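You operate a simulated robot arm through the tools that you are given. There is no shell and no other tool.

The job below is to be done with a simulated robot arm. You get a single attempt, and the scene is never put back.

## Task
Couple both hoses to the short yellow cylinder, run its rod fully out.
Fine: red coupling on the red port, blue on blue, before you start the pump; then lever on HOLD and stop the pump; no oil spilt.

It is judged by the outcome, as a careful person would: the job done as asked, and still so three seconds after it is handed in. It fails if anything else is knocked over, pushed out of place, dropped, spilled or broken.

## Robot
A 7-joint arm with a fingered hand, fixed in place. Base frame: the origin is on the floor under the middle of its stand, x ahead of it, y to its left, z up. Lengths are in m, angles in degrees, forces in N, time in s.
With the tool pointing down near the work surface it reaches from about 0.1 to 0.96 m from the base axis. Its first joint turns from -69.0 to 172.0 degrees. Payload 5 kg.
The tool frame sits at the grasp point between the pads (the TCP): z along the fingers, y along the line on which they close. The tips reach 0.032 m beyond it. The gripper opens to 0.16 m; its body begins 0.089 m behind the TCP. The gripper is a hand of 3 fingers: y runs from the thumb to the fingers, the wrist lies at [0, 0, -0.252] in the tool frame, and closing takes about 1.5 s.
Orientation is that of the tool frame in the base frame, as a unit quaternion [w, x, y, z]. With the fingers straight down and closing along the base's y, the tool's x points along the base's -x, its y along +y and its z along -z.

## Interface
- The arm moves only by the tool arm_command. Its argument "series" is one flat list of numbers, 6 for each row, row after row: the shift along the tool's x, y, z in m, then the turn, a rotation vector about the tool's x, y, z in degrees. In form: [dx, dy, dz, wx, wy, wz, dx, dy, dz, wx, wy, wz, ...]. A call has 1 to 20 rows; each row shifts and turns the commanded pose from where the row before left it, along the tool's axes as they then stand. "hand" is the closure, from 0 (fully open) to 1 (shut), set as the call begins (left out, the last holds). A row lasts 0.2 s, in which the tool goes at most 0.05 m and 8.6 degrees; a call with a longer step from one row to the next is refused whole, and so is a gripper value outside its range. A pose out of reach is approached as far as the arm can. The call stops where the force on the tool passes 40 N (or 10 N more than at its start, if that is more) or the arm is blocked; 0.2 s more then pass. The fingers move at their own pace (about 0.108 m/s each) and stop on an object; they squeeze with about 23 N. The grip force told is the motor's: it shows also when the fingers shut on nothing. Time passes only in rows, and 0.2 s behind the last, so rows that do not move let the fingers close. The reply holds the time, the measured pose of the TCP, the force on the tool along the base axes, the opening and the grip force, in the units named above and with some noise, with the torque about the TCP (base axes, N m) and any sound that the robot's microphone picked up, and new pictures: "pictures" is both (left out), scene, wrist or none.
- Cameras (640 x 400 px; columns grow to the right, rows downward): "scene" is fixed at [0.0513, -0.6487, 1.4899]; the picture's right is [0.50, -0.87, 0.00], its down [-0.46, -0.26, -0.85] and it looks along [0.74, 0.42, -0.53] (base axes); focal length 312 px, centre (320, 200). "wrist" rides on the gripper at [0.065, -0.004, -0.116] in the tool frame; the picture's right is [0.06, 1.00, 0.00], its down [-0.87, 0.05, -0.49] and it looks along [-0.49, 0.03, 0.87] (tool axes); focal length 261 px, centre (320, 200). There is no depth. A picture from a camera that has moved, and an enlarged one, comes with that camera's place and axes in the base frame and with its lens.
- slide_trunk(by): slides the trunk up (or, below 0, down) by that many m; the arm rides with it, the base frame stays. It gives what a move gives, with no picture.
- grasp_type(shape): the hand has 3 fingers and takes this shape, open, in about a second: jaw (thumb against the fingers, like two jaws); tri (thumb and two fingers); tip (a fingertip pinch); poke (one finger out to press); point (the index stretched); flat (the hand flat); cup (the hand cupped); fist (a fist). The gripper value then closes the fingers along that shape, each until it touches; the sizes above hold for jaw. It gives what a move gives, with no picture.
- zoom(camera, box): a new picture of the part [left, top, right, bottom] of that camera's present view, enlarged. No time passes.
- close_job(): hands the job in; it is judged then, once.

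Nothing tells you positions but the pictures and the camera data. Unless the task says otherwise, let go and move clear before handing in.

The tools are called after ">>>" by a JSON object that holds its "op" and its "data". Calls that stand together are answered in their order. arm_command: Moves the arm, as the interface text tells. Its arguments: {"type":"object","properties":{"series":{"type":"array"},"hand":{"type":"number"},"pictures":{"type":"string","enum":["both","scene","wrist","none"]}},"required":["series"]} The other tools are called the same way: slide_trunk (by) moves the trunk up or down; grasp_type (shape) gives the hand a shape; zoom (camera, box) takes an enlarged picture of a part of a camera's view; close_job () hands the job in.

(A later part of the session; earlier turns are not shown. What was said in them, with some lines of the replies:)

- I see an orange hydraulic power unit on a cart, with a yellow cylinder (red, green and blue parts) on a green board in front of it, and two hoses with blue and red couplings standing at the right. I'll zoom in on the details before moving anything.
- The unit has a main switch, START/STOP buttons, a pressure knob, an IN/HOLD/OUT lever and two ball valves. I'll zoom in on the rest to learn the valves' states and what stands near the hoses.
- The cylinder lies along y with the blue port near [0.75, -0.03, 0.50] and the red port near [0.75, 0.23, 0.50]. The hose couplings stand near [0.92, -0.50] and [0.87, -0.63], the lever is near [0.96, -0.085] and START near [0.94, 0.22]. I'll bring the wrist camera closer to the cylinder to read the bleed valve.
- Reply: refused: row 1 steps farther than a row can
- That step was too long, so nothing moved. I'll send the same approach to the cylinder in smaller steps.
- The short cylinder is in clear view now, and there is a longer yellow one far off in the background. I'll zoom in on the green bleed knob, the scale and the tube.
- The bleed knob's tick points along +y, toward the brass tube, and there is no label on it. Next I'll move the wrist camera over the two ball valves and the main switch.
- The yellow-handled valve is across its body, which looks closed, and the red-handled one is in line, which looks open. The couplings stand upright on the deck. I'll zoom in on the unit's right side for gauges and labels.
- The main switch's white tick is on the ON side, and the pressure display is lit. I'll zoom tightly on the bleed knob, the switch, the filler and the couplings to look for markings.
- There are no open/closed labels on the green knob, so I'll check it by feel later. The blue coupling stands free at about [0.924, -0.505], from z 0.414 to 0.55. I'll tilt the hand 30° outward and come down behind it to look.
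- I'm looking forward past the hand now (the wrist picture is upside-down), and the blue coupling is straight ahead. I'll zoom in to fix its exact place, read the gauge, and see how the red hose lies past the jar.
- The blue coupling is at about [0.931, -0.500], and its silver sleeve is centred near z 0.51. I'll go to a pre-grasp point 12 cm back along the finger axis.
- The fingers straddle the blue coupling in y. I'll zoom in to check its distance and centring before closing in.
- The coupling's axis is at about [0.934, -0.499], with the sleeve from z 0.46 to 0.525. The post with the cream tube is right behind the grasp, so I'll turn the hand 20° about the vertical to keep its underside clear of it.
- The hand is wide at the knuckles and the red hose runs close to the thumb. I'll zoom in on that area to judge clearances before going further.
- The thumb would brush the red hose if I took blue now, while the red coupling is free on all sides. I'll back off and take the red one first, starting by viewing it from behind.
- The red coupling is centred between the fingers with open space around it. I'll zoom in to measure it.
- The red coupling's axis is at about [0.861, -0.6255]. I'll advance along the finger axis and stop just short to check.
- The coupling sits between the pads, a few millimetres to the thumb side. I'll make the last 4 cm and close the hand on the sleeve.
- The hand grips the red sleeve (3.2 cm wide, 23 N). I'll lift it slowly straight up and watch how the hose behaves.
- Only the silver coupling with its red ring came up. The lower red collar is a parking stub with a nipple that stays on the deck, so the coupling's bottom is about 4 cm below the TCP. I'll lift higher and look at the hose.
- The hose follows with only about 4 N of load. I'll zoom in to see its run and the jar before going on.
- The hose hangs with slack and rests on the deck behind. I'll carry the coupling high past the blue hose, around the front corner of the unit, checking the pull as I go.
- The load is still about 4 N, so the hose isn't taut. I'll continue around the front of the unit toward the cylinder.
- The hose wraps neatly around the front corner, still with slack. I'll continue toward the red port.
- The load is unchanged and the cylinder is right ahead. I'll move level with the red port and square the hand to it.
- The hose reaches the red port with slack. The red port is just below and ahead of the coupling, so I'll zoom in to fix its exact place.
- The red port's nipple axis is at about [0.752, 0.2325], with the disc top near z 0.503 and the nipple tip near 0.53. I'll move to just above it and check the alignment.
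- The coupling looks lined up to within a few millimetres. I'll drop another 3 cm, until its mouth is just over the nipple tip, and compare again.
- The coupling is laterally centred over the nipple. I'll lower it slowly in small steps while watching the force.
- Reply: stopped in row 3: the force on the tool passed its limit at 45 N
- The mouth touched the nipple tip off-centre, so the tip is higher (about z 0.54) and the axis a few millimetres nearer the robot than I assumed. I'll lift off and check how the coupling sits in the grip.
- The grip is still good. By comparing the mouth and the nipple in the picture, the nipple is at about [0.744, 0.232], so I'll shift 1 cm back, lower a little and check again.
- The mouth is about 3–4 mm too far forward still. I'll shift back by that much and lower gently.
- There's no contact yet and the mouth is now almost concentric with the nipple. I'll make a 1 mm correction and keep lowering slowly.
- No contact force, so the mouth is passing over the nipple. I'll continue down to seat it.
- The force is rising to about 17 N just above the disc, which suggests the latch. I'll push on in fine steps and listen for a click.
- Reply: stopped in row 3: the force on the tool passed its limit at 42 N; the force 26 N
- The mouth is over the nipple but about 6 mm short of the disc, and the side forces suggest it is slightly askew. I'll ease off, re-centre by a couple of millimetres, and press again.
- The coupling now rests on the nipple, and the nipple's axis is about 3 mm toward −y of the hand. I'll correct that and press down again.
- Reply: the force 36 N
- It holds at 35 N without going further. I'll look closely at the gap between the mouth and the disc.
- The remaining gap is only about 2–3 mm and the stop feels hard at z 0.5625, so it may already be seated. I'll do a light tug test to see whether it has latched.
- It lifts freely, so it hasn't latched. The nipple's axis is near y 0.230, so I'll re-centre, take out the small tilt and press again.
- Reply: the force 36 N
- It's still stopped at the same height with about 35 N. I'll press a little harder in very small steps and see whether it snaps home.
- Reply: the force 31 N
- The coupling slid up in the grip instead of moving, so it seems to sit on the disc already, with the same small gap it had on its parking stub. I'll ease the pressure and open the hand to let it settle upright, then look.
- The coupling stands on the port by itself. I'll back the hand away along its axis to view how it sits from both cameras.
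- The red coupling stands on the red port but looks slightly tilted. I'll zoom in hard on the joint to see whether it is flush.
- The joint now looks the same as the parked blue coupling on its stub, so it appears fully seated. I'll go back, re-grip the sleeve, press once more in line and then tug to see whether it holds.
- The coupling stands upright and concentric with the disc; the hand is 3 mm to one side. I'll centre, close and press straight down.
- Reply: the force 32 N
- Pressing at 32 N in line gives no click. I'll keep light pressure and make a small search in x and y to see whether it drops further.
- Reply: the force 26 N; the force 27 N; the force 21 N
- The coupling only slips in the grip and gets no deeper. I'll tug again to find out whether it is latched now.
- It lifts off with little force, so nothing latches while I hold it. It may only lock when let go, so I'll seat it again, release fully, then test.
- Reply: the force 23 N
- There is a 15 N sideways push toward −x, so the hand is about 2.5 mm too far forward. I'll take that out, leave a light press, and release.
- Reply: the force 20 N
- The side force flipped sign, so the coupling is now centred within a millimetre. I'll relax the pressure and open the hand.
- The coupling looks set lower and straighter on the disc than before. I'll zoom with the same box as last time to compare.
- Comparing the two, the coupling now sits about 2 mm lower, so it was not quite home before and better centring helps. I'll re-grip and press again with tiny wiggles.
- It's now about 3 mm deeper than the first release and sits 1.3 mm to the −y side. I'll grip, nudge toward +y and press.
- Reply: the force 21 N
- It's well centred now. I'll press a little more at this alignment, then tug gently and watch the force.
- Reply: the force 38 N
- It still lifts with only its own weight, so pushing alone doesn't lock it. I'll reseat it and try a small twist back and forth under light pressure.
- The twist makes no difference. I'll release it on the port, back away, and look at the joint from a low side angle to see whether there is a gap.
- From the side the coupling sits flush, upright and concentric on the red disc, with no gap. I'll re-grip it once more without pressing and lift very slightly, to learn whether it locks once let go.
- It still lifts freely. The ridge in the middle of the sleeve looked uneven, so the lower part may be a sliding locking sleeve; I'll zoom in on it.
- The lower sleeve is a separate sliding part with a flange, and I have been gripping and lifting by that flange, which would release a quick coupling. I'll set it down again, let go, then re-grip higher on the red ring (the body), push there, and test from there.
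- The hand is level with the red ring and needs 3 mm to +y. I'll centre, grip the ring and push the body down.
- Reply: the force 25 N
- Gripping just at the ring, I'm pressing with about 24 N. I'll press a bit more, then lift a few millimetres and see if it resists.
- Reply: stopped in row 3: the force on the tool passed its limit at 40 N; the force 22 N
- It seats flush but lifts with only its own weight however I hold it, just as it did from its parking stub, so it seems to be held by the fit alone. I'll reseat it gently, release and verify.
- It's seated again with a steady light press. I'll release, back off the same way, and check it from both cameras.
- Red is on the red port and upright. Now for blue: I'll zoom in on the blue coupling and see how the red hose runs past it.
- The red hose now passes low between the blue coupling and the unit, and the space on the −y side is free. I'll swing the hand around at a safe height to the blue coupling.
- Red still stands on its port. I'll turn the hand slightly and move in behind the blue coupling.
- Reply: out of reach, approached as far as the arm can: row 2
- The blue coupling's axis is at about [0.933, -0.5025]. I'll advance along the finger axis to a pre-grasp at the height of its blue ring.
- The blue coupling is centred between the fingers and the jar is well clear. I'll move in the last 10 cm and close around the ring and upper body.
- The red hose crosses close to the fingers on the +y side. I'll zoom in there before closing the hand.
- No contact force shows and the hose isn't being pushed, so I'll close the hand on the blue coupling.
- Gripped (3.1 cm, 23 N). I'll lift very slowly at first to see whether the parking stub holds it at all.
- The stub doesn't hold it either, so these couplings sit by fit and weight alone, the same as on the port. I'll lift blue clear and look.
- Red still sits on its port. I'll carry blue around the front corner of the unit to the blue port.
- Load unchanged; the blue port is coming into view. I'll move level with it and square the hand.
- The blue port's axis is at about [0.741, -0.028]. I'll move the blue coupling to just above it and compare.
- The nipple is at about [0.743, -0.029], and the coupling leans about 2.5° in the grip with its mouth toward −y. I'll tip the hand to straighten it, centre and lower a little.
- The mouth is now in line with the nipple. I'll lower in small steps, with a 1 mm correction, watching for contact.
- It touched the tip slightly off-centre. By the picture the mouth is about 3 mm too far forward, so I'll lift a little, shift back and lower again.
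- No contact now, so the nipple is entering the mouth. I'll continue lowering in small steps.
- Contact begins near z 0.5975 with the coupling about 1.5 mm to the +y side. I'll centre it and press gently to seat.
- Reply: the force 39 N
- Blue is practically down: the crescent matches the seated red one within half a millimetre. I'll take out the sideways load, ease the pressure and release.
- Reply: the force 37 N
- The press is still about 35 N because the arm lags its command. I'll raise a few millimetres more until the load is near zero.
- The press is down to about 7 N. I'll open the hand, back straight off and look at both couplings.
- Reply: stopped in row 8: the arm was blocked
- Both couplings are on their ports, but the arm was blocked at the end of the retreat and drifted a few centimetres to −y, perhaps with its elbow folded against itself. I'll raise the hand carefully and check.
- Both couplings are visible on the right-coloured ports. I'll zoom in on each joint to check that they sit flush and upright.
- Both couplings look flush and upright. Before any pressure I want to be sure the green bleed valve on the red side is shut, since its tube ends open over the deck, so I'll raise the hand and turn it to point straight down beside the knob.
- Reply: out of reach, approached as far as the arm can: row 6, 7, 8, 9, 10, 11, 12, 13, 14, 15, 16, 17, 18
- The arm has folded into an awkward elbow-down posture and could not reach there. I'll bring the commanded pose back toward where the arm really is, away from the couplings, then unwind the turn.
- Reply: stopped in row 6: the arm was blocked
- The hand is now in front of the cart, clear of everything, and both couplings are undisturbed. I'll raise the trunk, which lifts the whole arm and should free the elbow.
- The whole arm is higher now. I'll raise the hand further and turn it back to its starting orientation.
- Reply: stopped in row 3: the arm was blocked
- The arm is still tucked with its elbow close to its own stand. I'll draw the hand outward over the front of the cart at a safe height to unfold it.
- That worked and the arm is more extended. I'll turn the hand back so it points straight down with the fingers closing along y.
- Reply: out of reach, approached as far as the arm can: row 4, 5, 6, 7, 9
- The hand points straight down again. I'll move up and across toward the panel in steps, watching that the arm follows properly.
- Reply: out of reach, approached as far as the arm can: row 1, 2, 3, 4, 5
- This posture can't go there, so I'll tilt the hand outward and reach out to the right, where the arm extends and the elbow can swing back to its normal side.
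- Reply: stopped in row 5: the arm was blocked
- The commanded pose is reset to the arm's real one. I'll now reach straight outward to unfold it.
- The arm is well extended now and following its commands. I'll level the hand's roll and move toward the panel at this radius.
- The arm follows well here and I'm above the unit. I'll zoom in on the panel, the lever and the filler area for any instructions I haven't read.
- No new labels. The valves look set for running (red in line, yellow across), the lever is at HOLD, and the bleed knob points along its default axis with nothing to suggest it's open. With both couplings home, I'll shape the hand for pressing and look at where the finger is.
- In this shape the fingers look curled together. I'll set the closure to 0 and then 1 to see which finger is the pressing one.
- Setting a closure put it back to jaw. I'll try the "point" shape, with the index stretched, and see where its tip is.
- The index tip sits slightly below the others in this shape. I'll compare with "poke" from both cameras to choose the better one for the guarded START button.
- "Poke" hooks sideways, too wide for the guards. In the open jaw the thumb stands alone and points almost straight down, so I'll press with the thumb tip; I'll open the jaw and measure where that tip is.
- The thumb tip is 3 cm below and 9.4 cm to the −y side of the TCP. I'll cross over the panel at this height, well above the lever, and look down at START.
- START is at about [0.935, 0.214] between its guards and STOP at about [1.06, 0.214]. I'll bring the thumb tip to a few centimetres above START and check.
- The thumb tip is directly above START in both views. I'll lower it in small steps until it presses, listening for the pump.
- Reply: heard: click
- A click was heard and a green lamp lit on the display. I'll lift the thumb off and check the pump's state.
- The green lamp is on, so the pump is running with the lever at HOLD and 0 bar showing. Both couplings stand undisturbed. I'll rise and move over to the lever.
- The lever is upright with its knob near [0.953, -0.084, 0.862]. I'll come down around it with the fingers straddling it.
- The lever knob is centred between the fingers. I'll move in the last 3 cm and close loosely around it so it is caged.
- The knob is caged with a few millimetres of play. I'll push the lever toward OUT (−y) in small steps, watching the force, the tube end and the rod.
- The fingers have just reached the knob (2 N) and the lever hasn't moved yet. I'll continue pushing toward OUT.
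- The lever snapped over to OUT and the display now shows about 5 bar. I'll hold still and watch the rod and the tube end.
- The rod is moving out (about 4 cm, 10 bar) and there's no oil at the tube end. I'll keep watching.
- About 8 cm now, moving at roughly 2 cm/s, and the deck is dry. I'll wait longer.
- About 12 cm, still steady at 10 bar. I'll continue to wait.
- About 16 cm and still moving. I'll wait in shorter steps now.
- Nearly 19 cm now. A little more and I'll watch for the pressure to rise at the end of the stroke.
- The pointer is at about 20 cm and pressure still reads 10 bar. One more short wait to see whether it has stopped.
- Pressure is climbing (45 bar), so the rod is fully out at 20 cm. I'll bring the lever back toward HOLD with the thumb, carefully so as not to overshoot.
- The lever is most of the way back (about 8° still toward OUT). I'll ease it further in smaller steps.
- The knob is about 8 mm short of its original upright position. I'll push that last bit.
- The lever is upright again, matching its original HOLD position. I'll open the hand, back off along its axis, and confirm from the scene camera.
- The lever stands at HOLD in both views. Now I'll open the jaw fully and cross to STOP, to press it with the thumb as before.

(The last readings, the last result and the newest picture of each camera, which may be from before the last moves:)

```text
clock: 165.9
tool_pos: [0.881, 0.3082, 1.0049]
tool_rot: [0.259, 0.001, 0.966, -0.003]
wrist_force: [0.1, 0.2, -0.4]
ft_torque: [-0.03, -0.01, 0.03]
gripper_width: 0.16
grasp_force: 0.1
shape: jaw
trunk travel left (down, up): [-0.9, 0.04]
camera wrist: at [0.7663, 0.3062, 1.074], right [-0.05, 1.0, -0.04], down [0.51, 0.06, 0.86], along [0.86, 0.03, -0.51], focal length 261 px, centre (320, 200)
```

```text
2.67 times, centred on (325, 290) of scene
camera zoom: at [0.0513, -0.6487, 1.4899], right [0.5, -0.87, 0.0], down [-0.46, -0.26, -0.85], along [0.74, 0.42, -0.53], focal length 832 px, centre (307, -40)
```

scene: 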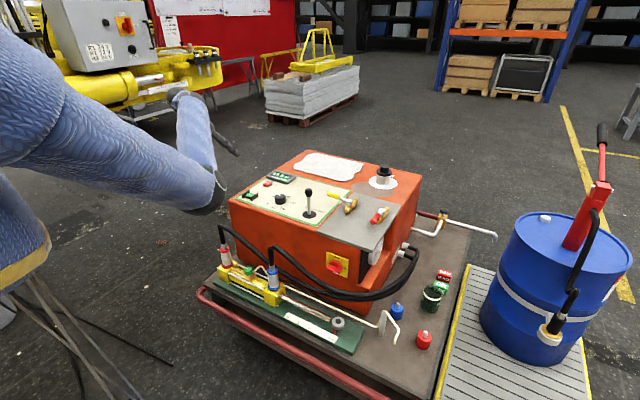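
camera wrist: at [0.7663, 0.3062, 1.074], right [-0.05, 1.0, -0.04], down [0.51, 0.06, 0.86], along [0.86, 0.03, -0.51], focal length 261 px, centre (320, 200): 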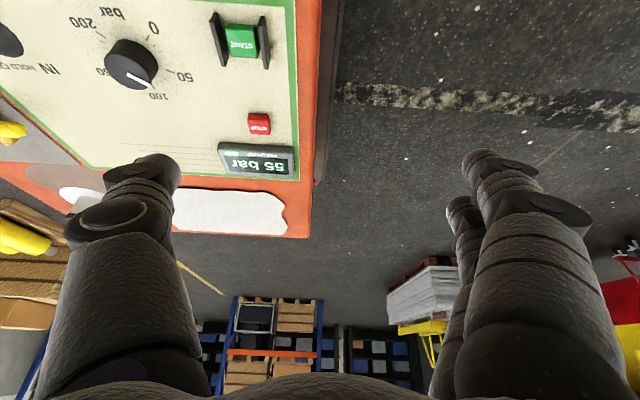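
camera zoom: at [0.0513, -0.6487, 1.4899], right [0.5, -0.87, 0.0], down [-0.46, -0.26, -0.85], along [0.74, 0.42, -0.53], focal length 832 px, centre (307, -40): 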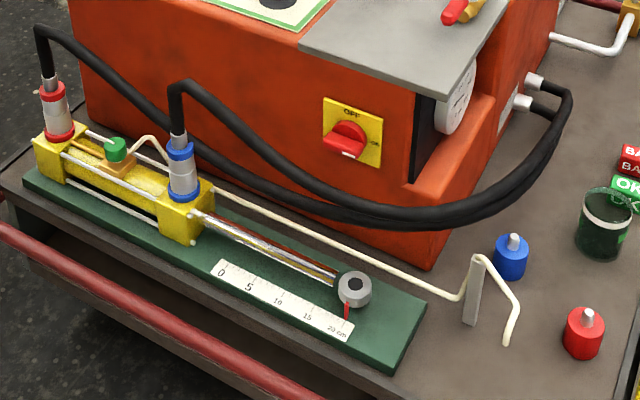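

The rod is out at 20 cm, the couplings are still home, nothing has leaked and the pump still runs (55 bar). I'll move the thumb over STOP.

>>> {"op": "arm_command", "data": {"series": [-0.0214, 0, 0.0298, 0, 0, 0, -0.0214, 0, 0.0298, 0, 0, 0, -0.0214, 0, 0.0298, 0, 0, 0, -0.0214, 0, 0.0298, 0, 0, 0, -0.0214, 0, 0.0298, 0, 0, 0], "pictures": "both"}}

>>> {"op": "zoom", "data": {"camera": "scene", "box": [225, 140, 315, 210]}}

>>> {"op": "zoom", "data": {"camera": "wrist", "box": [100, 0, 330, 180]}}

```text
clock: 167.1
tool_pos: [1.0492, 0.308, 0.9298]
tool_rot: [0.26, 0.001, 0.966, -0.002]
wrist_force: [0.1, -0.3, -0.3]
ft_torque: [-0.01, -0.02, 0.01]
gripper_width: 0.16
grasp_force: 0.1
shape: jaw
trunk travel left (down, up): [-0.9, 0.04]
camera wrist: at [0.9341, 0.3048, 0.9988], right [-0.05, 1.0, -0.03], down [0.51, 0.06, 0.86], along [0.86, 0.03, -0.51], focal length 261 px, centre (320, 200)
```

scene: 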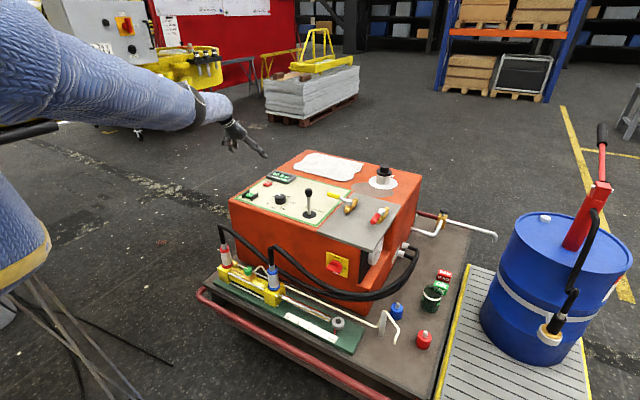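
wrist: 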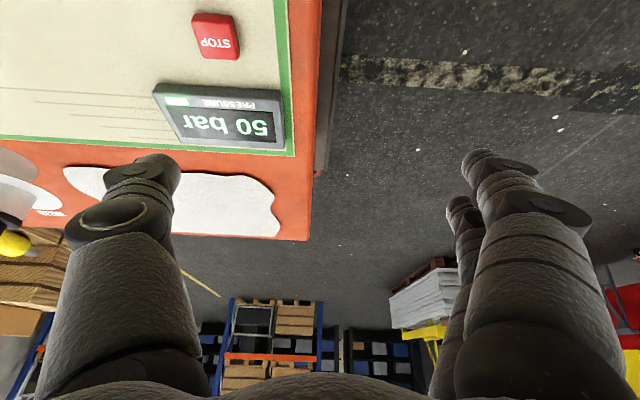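

```text
5.71 times, centred on (270, 175) of scene
camera zoom: at [0.0513, -0.6487, 1.4899], right [0.5, -0.87, 0.0], down [-0.46, -0.26, -0.85], along [0.74, 0.42, -0.53], focal length 1784 px, centre (606, 343)
```

zoom: 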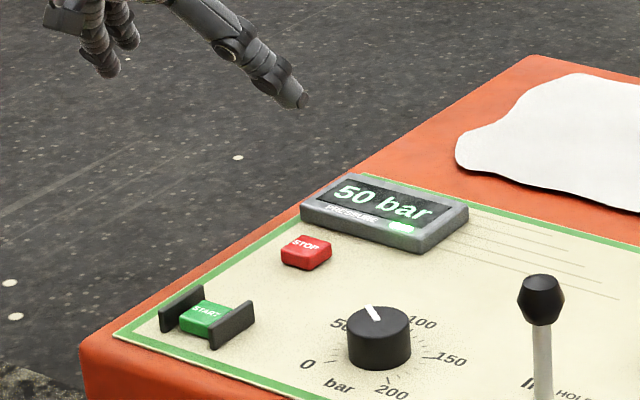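

```text
2.22 times, centred on (215, 90) of wrist
camera zoom: at [0.9341, 0.3048, 0.9988], right [-0.05, 1.0, -0.03], down [0.51, 0.06, 0.86], along [0.86, 0.03, -0.51], focal length 579 px, centre (553, 444)
```

zoom: 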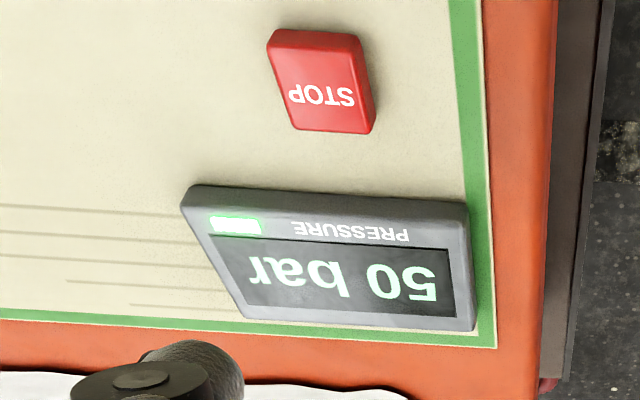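

STOP is at about [1.0605, 0.213]. I'll lower the thumb to just above it and check the alignment.

>>> {"op": "arm_command", "data": {"series": [0.0168, -0.0004, 0.0269, 0, 0, 0, 0.0168, -0.0004, 0.0269, 0, 0, 0, 0.0168, -0.0004, 0.0269, 0, 0, 0], "pictures": "wrist"}}

>>> {"op": "zoom", "data": {"camera": "scene", "box": [225, 150, 305, 210]}}

>>> {"op": "zoom", "data": {"camera": "wrist", "box": [80, 60, 310, 240]}}

```text
clock: 167.9
tool_pos: [1.0402, 0.2865, 0.8659]
tool_rot: [0.26, 0.001, 0.966, -0.002]
wrist_force: [0.5, 0.4, 1.1]
ft_torque: [-0.04, 0.0, -0.01]
gripper_width: 0.16
grasp_force: 0.0
shape: jaw
out of reach, approached as far as the arm can: row 1, 2, 3
trunk travel left (down, up): [-0.9, 0.04]
camera wrist: at [0.9255, 0.2851, 0.9341], right [-0.05, 1.0, -0.03], down [0.51, 0.05, 0.86], along [0.86, 0.03, -0.51], focal length 261 px, centre (320, 200)
```

wrist: 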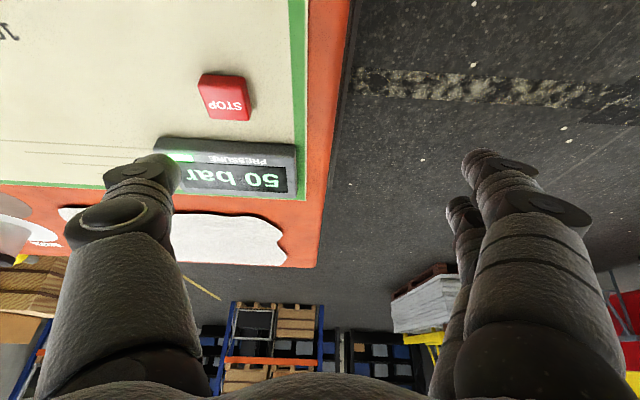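

```text
6.67 times, centred on (265, 180) of scene
camera zoom: at [0.0513, -0.6487, 1.4899], right [0.5, -0.87, 0.0], down [-0.46, -0.26, -0.85], along [0.74, 0.42, -0.53], focal length 2081 px, centre (687, 333)
```

zoom: 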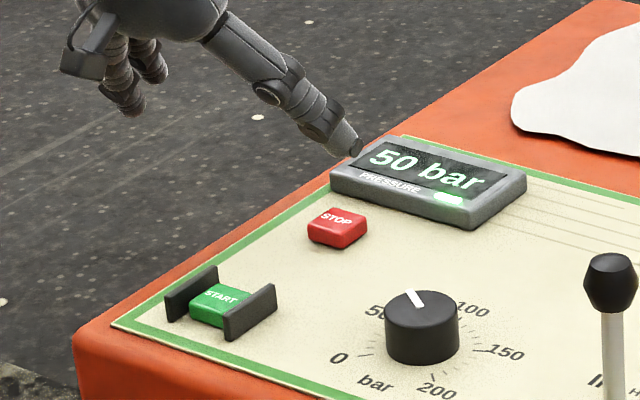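

```text
2.22 times, centred on (195, 150) of wrist
camera zoom: at [0.9255, 0.2851, 0.9341], right [-0.05, 1.0, -0.03], down [0.51, 0.05, 0.86], along [0.86, 0.03, -0.51], focal length 579 px, centre (598, 311)
```

zoom: 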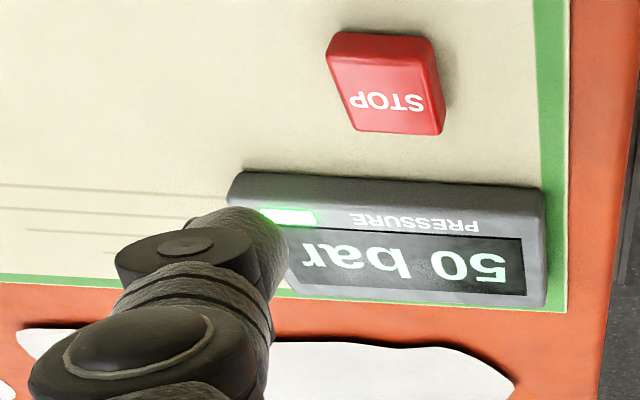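

The arm is at its reach limit with this tilt. I'll raise slightly and tilt the hand 20° further outward, which brings the wrist closer in, then re-aim.

>>> {"op": "arm_command", "data": {"series": [-0.02, 0, -0.0346, 0, 0, 0, 0, 0, 0, 0, -6.67, 0, 0, 0, 0, 0, -6.67, 0, 0, 0, 0, 0, -6.67, 0, 0, 0, 0, 0, 0, 0], "pictures": "both"}}

>>> {"op": "zoom", "data": {"camera": "scene", "box": [225, 140, 315, 210]}}

>>> {"op": "zoom", "data": {"camera": "wrist", "box": [80, 0, 310, 240]}}

```text
clock: 169.1
tool_pos: [1.0417, 0.2893, 0.9036]
tool_rot: [0.424, 0.002, 0.906, -0.002]
wrist_force: [-0.4, 0.1, -0.3]
ft_torque: [0.0, -0.01, 0.04]
gripper_width: 0.1599
grasp_force: 0.0
shape: jaw
trunk travel left (down, up): [-0.9, 0.04]
camera wrist: at [0.9096, 0.286, 0.9291], right [-0.04, 1.0, -0.05], down [0.18, 0.06, 0.98], along [0.98, 0.03, -0.18], focal length 261 px, centre (320, 200)
```

scene: 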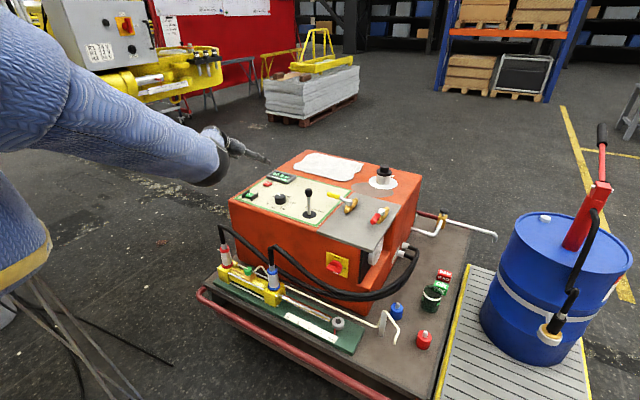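
wrist: 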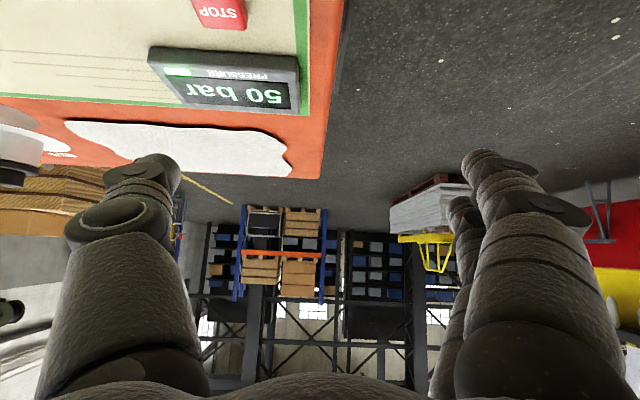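

```text
5.71 times, centred on (270, 175) of scene
camera zoom: at [0.0513, -0.6487, 1.4899], right [0.5, -0.87, 0.0], down [-0.46, -0.26, -0.85], along [0.74, 0.42, -0.53], focal length 1784 px, centre (606, 343)
```

zoom: 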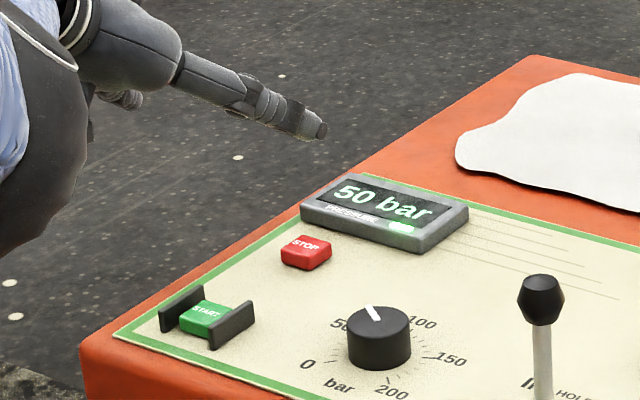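

```text
1.67 times, centred on (195, 120) of wrist
camera zoom: at [0.9096, 0.286, 0.9291], right [-0.04, 1.0, -0.05], down [0.18, 0.06, 0.98], along [0.98, 0.03, -0.18], focal length 434 px, centre (528, 333)
```

zoom: 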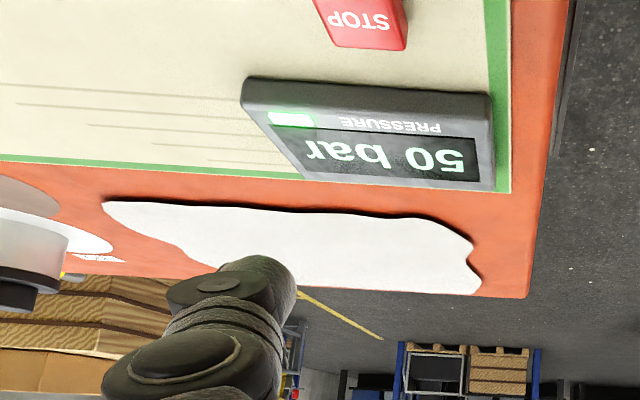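

With the extra tilt the arm can reach. I'll re-aim the thumb tip, 17 mm to +y and lower, and check before pressing.

>>> {"op": "arm_command", "data": {"series": [0.0205, 0.0058, 0.0145, 0, 0, 0, 0.0205, 0.0058, 0.0145, 0, 0, 0, 0.0205, 0.0058, 0.0145, 0, 0, 0], "pictures": "wrist"}}

>>> {"op": "zoom", "data": {"camera": "scene", "box": [225, 150, 305, 210]}}

>>> {"op": "zoom", "data": {"camera": "wrist", "box": [80, 0, 310, 240]}}

```text
clock: 169.9
tool_pos: [1.0395, 0.2955, 0.8268]
tool_rot: [0.423, 0.002, 0.906, -0.006]
wrist_force: [-1.4, 0.9, 1.0]
ft_torque: [-0.06, 0.02, -0.04]
gripper_width: 0.16
grasp_force: 0.0
shape: jaw
trunk travel left (down, up): [-0.9, 0.04]
camera wrist: at [0.9081, 0.294, 0.8511], right [-0.03, 1.0, -0.06], down [0.18, 0.06, 0.98], along [0.98, 0.02, -0.18], focal length 261 px, centre (320, 200)
```

wrist: 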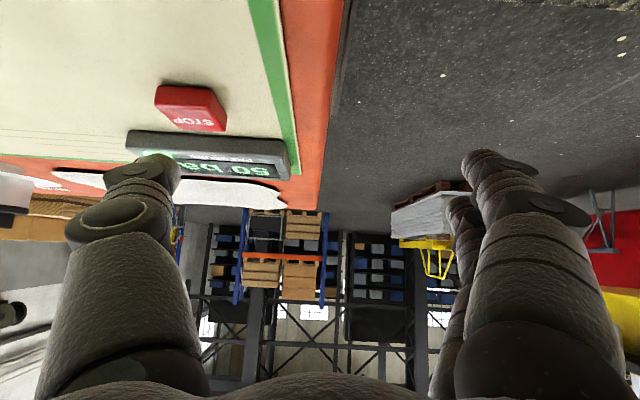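

```text
6.67 times, centred on (265, 180) of scene
camera zoom: at [0.0513, -0.6487, 1.4899], right [0.5, -0.87, 0.0], down [-0.46, -0.26, -0.85], along [0.74, 0.42, -0.53], focal length 2081 px, centre (687, 333)
```

zoom: 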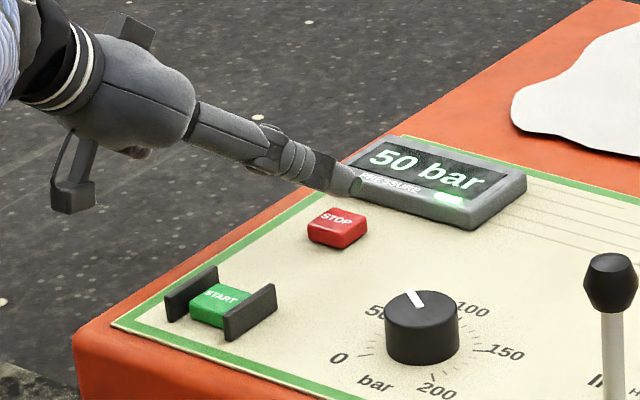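

```text
1.67 times, centred on (195, 120) of wrist
camera zoom: at [0.9081, 0.294, 0.8511], right [-0.03, 1.0, -0.06], down [0.18, 0.06, 0.98], along [0.98, 0.02, -0.18], focal length 434 px, centre (528, 333)
```

zoom: 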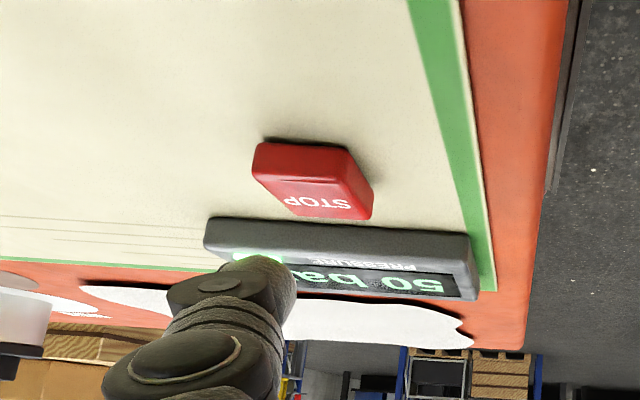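

The thumb tip is about 11 mm short in +y. I'll pause to see whether the arm is still settling.

>>> {"op": "arm_command", "data": {"series": [0, 0, 0, 0, 0, 0, 0, 0, 0, 0, 0, 0], "pictures": "none"}}

```text
clock: 170.5
tool_pos: [1.0393, 0.2971, 0.8288]
tool_rot: [0.423, 0.002, 0.906, -0.004]
wrist_force: [0.2, -0.4, -0.1]
ft_torque: [0.02, -0.01, -0.02]
gripper_width: 0.1598
grasp_force: 0.2
shape: jaw
trunk travel left (down, up): [-0.9, 0.04]
```

Settled. I'll shift 10 mm to +y and 5 mm back, and lower 2 cm.

>>> {"op": "arm_command", "data": {"series": [0.0093, 0.006, 0.0045, 0, 0, 0, 0.0093, 0.006, 0.0045, 0, 0, 0], "pictures": "wrist"}}

>>> {"op": "zoom", "data": {"camera": "scene", "box": [225, 150, 305, 210]}}

>>> {"op": "zoom", "data": {"camera": "wrist", "box": [80, 0, 310, 240]}}

```text
clock: 171.1
tool_pos: [1.0394, 0.3032, 0.8242]
tool_rot: [0.426, 0.003, 0.905, -0.003]
wrist_force: [0.3, -0.4, 0.6]
ft_torque: [0.01, -0.01, 0.02]
gripper_width: 0.16
grasp_force: 0.0
shape: jaw
out of reach, approached as far as the arm can: row 2
trunk travel left (down, up): [-0.9, 0.04]
camera wrist: at [0.9085, 0.3018, 0.8488], right [-0.03, 1.0, -0.05], down [0.18, 0.06, 0.98], along [0.98, 0.02, -0.18], focal length 261 px, centre (320, 200)
```

wrist: 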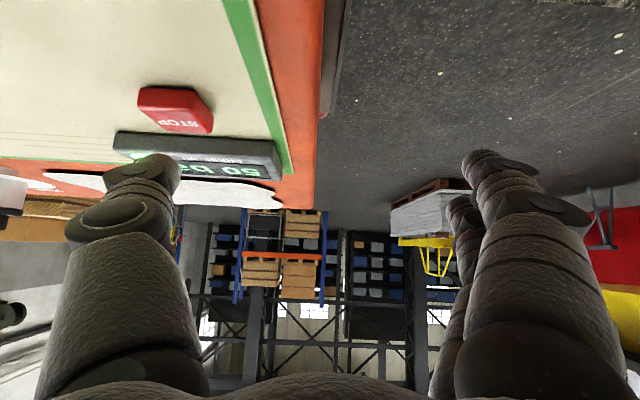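

```text
6.67 times, centred on (265, 180) of scene
camera zoom: at [0.0513, -0.6487, 1.4899], right [0.5, -0.87, 0.0], down [-0.46, -0.26, -0.85], along [0.74, 0.42, -0.53], focal length 2081 px, centre (687, 333)
```

zoom: 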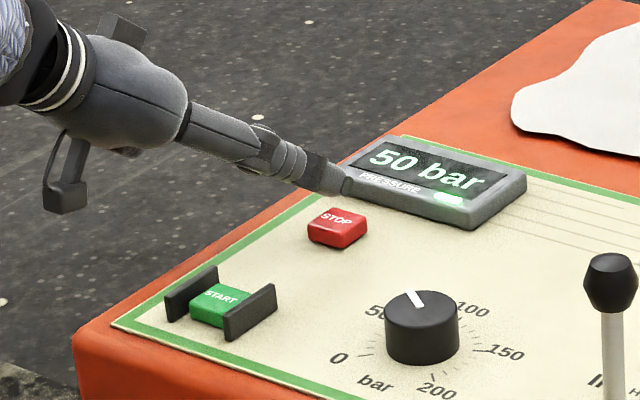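

```text
1.67 times, centred on (195, 120) of wrist
camera zoom: at [0.9085, 0.3018, 0.8488], right [-0.03, 1.0, -0.05], down [0.18, 0.06, 0.98], along [0.98, 0.02, -0.18], focal length 434 px, centre (528, 333)
```

zoom: 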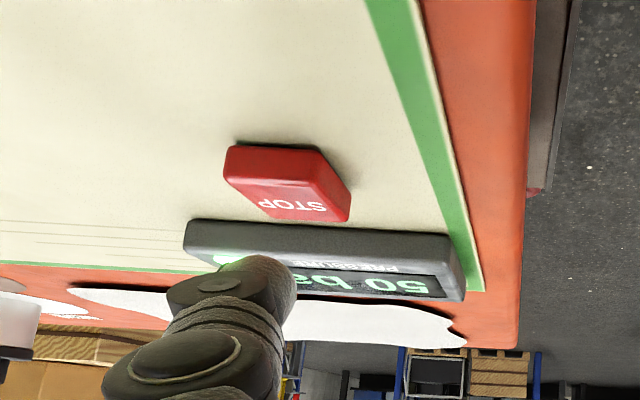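

The thumb tip is over STOP, about 3 cm above it, but the arm is at its reach limit. Lowering the trunk lowers the hand straight down, so I'll use that in small steps.

>>> {"op": "slide_trunk", "data": {"by": -0.015}}

>>> {"op": "zoom", "data": {"camera": "scene", "box": [225, 150, 305, 210]}}

>>> {"op": "zoom", "data": {"camera": "wrist", "box": [80, 0, 310, 240]}}

```text
clock: 171.7
tool_pos: [1.0388, 0.303, 0.807]
tool_rot: [0.425, 0.002, 0.905, -0.004]
wrist_force: [0.0, -0.3, -0.3]
ft_torque: [0.01, 0.01, 0.01]
gripper_width: 0.1597
grasp_force: 0.1
shape: jaw
trunk travel left (down, up): [-0.885, 0.055]
```

```text
6.67 times, centred on (265, 180) of scene
camera zoom: at [0.0513, -0.6487, 1.4899], right [0.5, -0.87, 0.0], down [-0.46, -0.26, -0.85], along [0.74, 0.42, -0.53], focal length 2081 px, centre (687, 333)
```

zoom: 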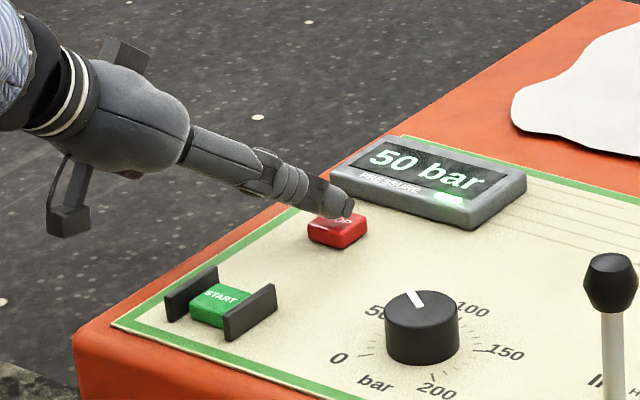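

```text
1.67 times, centred on (195, 120) of wrist
camera zoom: at [0.9074, 0.3015, 0.8318], right [-0.03, 1.0, -0.05], down [0.18, 0.06, 0.98], along [0.98, 0.02, -0.18], focal length 434 px, centre (528, 333)
```

zoom: 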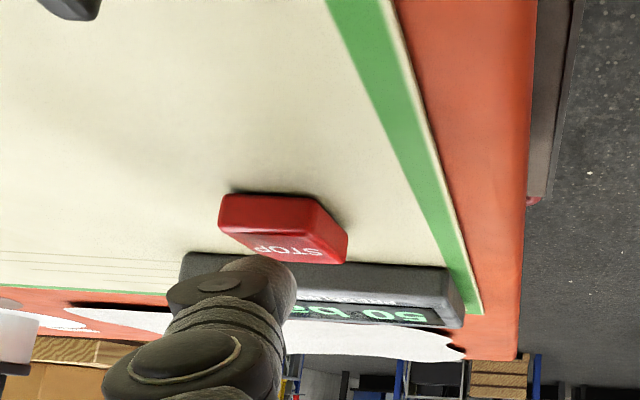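

The tip is just above STOP and well aligned. I'll lower another centimetre.

>>> {"op": "slide_trunk", "data": {"by": -0.01}}

>>> {"op": "zoom", "data": {"camera": "scene", "box": [225, 150, 305, 210]}}

```text
clock: 172.3
tool_pos: [1.0385, 0.3025, 0.7966]
tool_rot: [0.425, 0.002, 0.905, -0.004]
wrist_force: [1.0, 0.1, 2.0]
ft_torque: [-0.26, -0.06, 0.11]
gripper_width: 0.1597
grasp_force: 0.0
shape: jaw
trunk travel left (down, up): [-0.875, 0.065]
heard: click
```

```text
6.67 times, centred on (265, 180) of scene
camera zoom: at [0.0513, -0.6487, 1.4899], right [0.5, -0.87, 0.0], down [-0.46, -0.26, -0.85], along [0.74, 0.42, -0.53], focal length 2081 px, centre (687, 333)
```

zoom: 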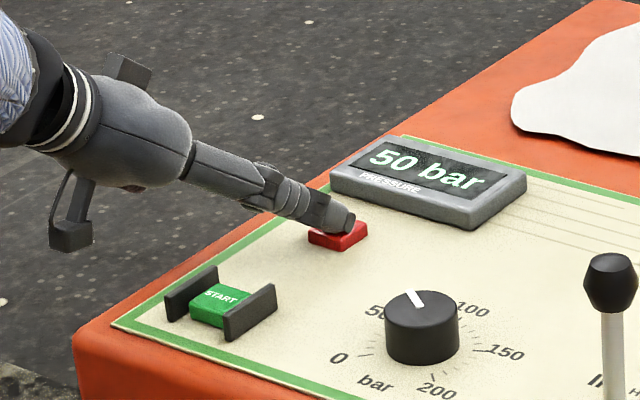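

Click heard and the green lamp is out, so the pump has stopped. I'll lift straight off by raising the trunk.

>>> {"op": "slide_trunk", "data": {"by": 0.06}}

>>> {"op": "arm_command", "data": {"series": [0, 0, 0, 0, 0, 0], "pictures": "both"}}

>>> {"op": "zoom", "data": {"camera": "scene", "box": [225, 150, 345, 230]}}

>>> {"op": "zoom", "data": {"camera": "scene", "box": [205, 220, 445, 360]}}

```text
clock: 173.3
tool_pos: [1.0395, 0.3019, 0.854]
tool_rot: [0.424, 0.003, 0.906, -0.004]
wrist_force: [-0.9, 0.0, -0.6]
ft_torque: [-0.02, 0.0, -0.01]
gripper_width: 0.1599
grasp_force: 0.0
shape: jaw
trunk travel left (down, up): [-0.935, 0.005]
```

```text
clock: 173.7
tool_pos: [1.037, 0.3014, 0.854]
tool_rot: [0.424, 0.003, 0.906, -0.005]
wrist_force: [-1.0, -0.4, -0.1]
ft_torque: [0.03, 0.01, -0.01]
gripper_width: 0.1601
grasp_force: 0.1
shape: jaw
trunk travel left (down, up): [-0.935, 0.005]
camera wrist: at [0.9064, 0.2999, 0.879], right [-0.03, 1.0, -0.05], down [0.18, 0.06, 0.98], along [0.98, 0.02, -0.18], focal length 261 px, centre (320, 200)
```

scene: 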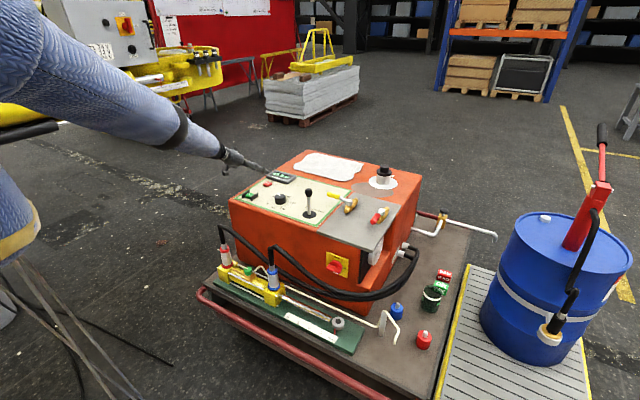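
wrist: 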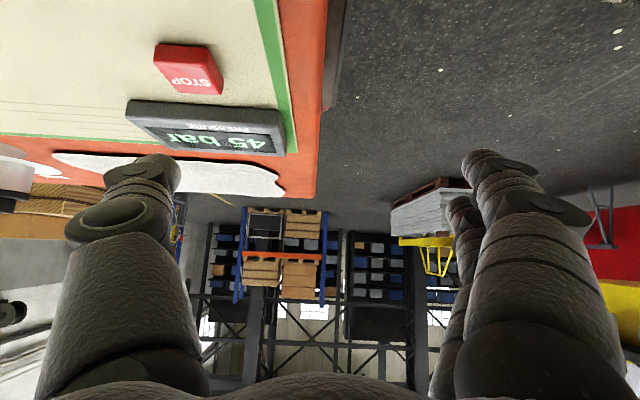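

```text
5.00 times, centred on (285, 190) of scene
camera zoom: at [0.0513, -0.6487, 1.4899], right [0.5, -0.87, 0.0], down [-0.46, -0.26, -0.85], along [0.74, 0.42, -0.53], focal length 1561 px, centre (495, 250)
```

zoom: 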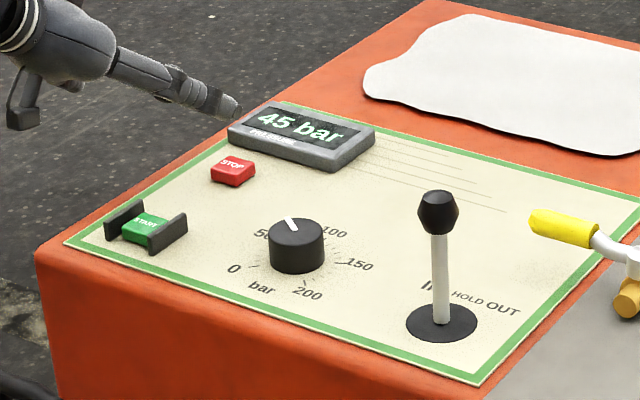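

```text
2.67 times, centred on (325, 290) of scene
camera zoom: at [0.0513, -0.6487, 1.4899], right [0.5, -0.87, 0.0], down [-0.46, -0.26, -0.85], along [0.74, 0.42, -0.53], focal length 832 px, centre (307, -40)
```

zoom: 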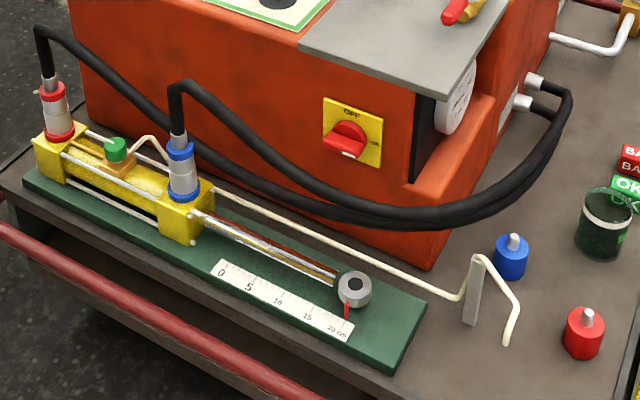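

The pump is off, the lever upright and the rod fully out. I'll zoom in on the lever to make sure it's truly centred on HOLD.

>>> {"op": "zoom", "data": {"camera": "scene", "box": [290, 180, 330, 222]}}

>>> {"op": "zoom", "data": {"camera": "scene", "box": [210, 240, 300, 310]}}

>>> {"op": "zoom", "data": {"camera": "scene", "box": [370, 290, 450, 360]}}

```text
9.52 times, centred on (310, 201) of scene
camera zoom: at [0.0513, -0.6487, 1.4899], right [0.5, -0.87, 0.0], down [-0.46, -0.26, -0.85], along [0.74, 0.42, -0.53], focal length 2973 px, centre (415, 190)
```

zoom: 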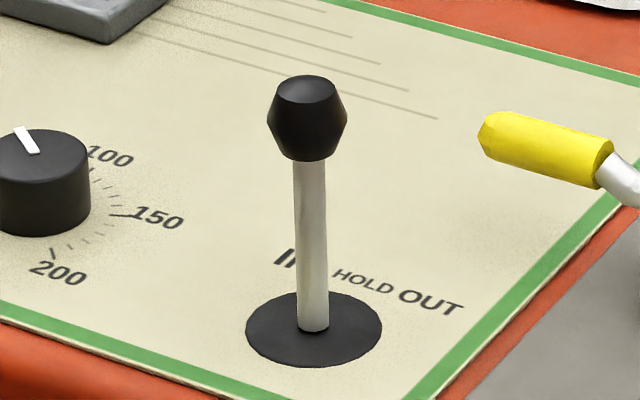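

```text
5.71 times, centred on (255, 275) of scene
camera zoom: at [0.0513, -0.6487, 1.4899], right [0.5, -0.87, 0.0], down [-0.46, -0.26, -0.85], along [0.74, 0.42, -0.53], focal length 1784 px, centre (691, -229)
```

zoom: 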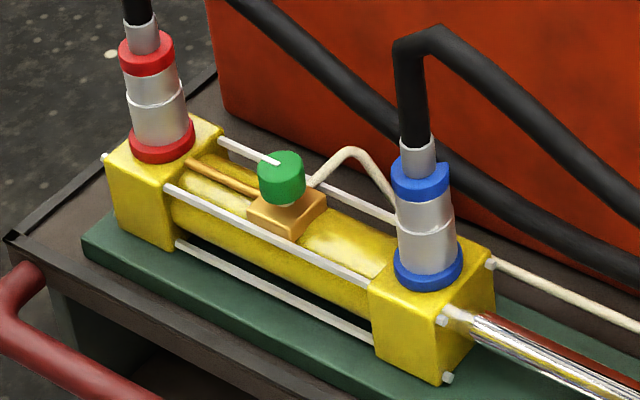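

```text
5.71 times, centred on (410, 325) of scene
camera zoom: at [0.0513, -0.6487, 1.4899], right [0.5, -0.87, 0.0], down [-0.46, -0.26, -0.85], along [0.74, 0.42, -0.53], focal length 1784 px, centre (-194, -514)
```

zoom: 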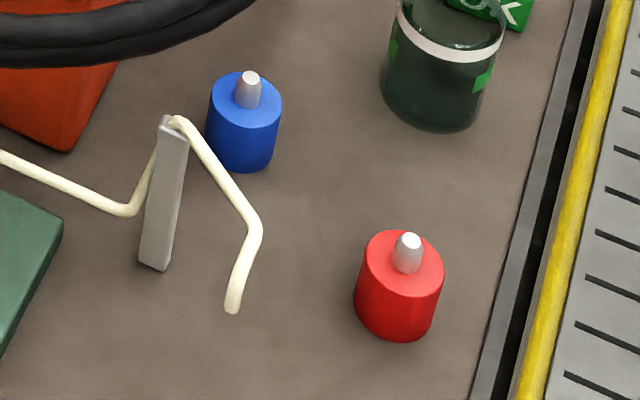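

The lever is vertical on HOLD, the deck and tube end are dry, and both couplings are in place. I'll look once more at the couplings up close, then withdraw the arm.

>>> {"op": "zoom", "data": {"camera": "scene", "box": [262, 255, 287, 295]}}

>>> {"op": "zoom", "data": {"camera": "scene", "box": [217, 238, 242, 274]}}

>>> {"op": "arm_command", "data": {"series": [0.02, 0, -0.035, 0, 0, 0, 0.02, 0, -0.035, 0, 0, 0, 0.01, 0, -0.04, 0, 0, 0, 0.01, 0, -0.04, 0, 0, 0, 0, 0, -0.04, 0, 0, 0], "pictures": "both"}}

```text
10.00 times, centred on (274, 275) of scene
camera zoom: at [0.0513, -0.6487, 1.4899], right [0.5, -0.87, 0.0], down [-0.46, -0.26, -0.85], along [0.74, 0.42, -0.53], focal length 3122 px, centre (775, -550)
```

zoom: 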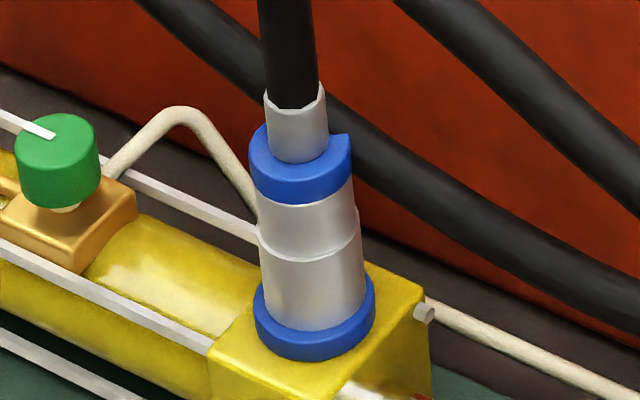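

```text
11.11 times, centred on (230, 256) of scene
camera zoom: at [0.0513, -0.6487, 1.4899], right [0.5, -0.87, 0.0], down [-0.46, -0.26, -0.85], along [0.74, 0.42, -0.53], focal length 3469 px, centre (1326, -422)
```

zoom: 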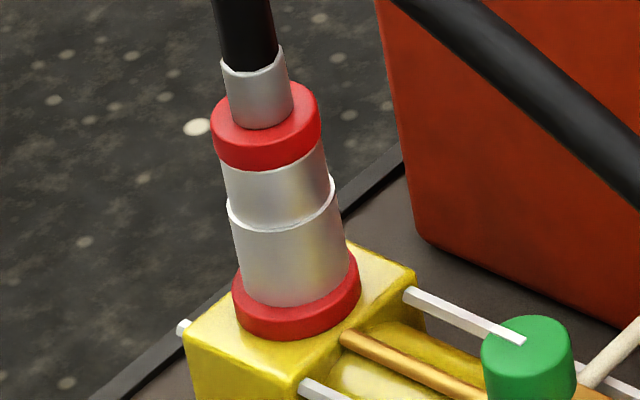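

```text
clock: 174.9
tool_pos: [0.8504, 0.3111, 0.931]
tool_rot: [0.423, 0.002, 0.906, -0.001]
wrist_force: [-0.2, -0.2, 0.1]
ft_torque: [0.03, 0.01, -0.02]
gripper_width: 0.1599
grasp_force: 0.2
shape: jaw
trunk travel left (down, up): [-0.935, 0.005]
camera wrist: at [0.7189, 0.3085, 0.9557], right [-0.04, 1.0, -0.05], down [0.18, 0.06, 0.98], along [0.98, 0.03, -0.18], focal length 261 px, centre (320, 200)
```

scene: 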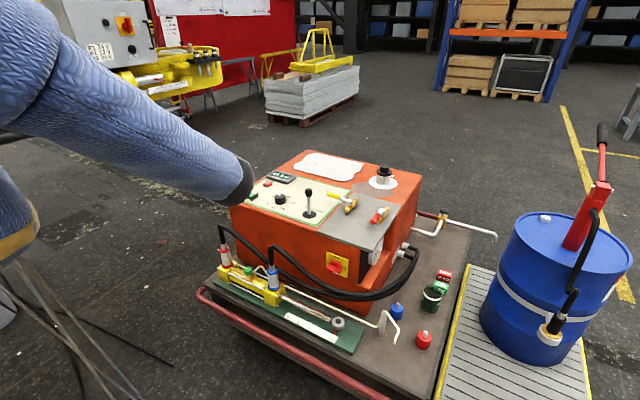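
wrist: 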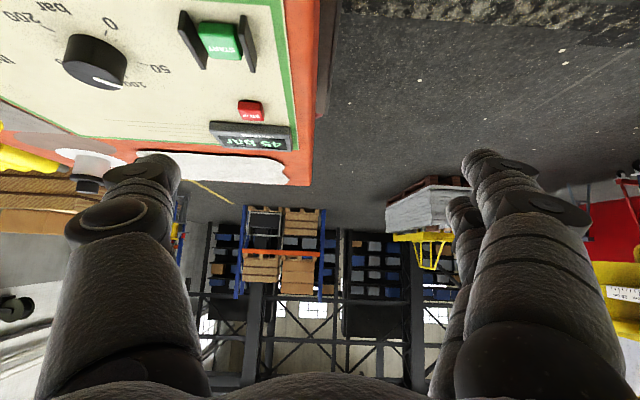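

The job is in its finished state: red on red, blue on blue, rod at 20 cm, lever on HOLD, pump lamp out, no oil on the deck, and the hand clear of everything. I'm handing it in.

>>> {"op": "close_job", "data": {}}

```text
The job is handed in.
```

The job is done and handed in. Both hoses are on the short yellow cylinder and its rod is fully out at 20 cm.

- **Couplings:** red is on the red port and blue on the blue port, both seated before I started the pump. Neither one clicks or locks; each sits flush and holds by fit and its own weight. They stayed seated and showed no leak while the rod ran out.
- **Run:** the rod moved steadily at about 10 bar. I brought the lever back when the pressure rose at the end of the stroke.
- **End state:** the lever is upright on HOLD and the pump is stopped, with its green lamp out. The display last read 45 bar, slowly falling from 55, so some pressure is still held in the line.
- **Oil:** I saw none on the deck or at the open end of the bleed tube.
- **Not checked:** I did not test by hand that the green bleed valve is shut. Nothing came out of it during the run.
- **Arm trouble:** the arm folded up and was blocked a few times partway through. It did not touch the couplings, and nothing else was knocked over or moved out of place.
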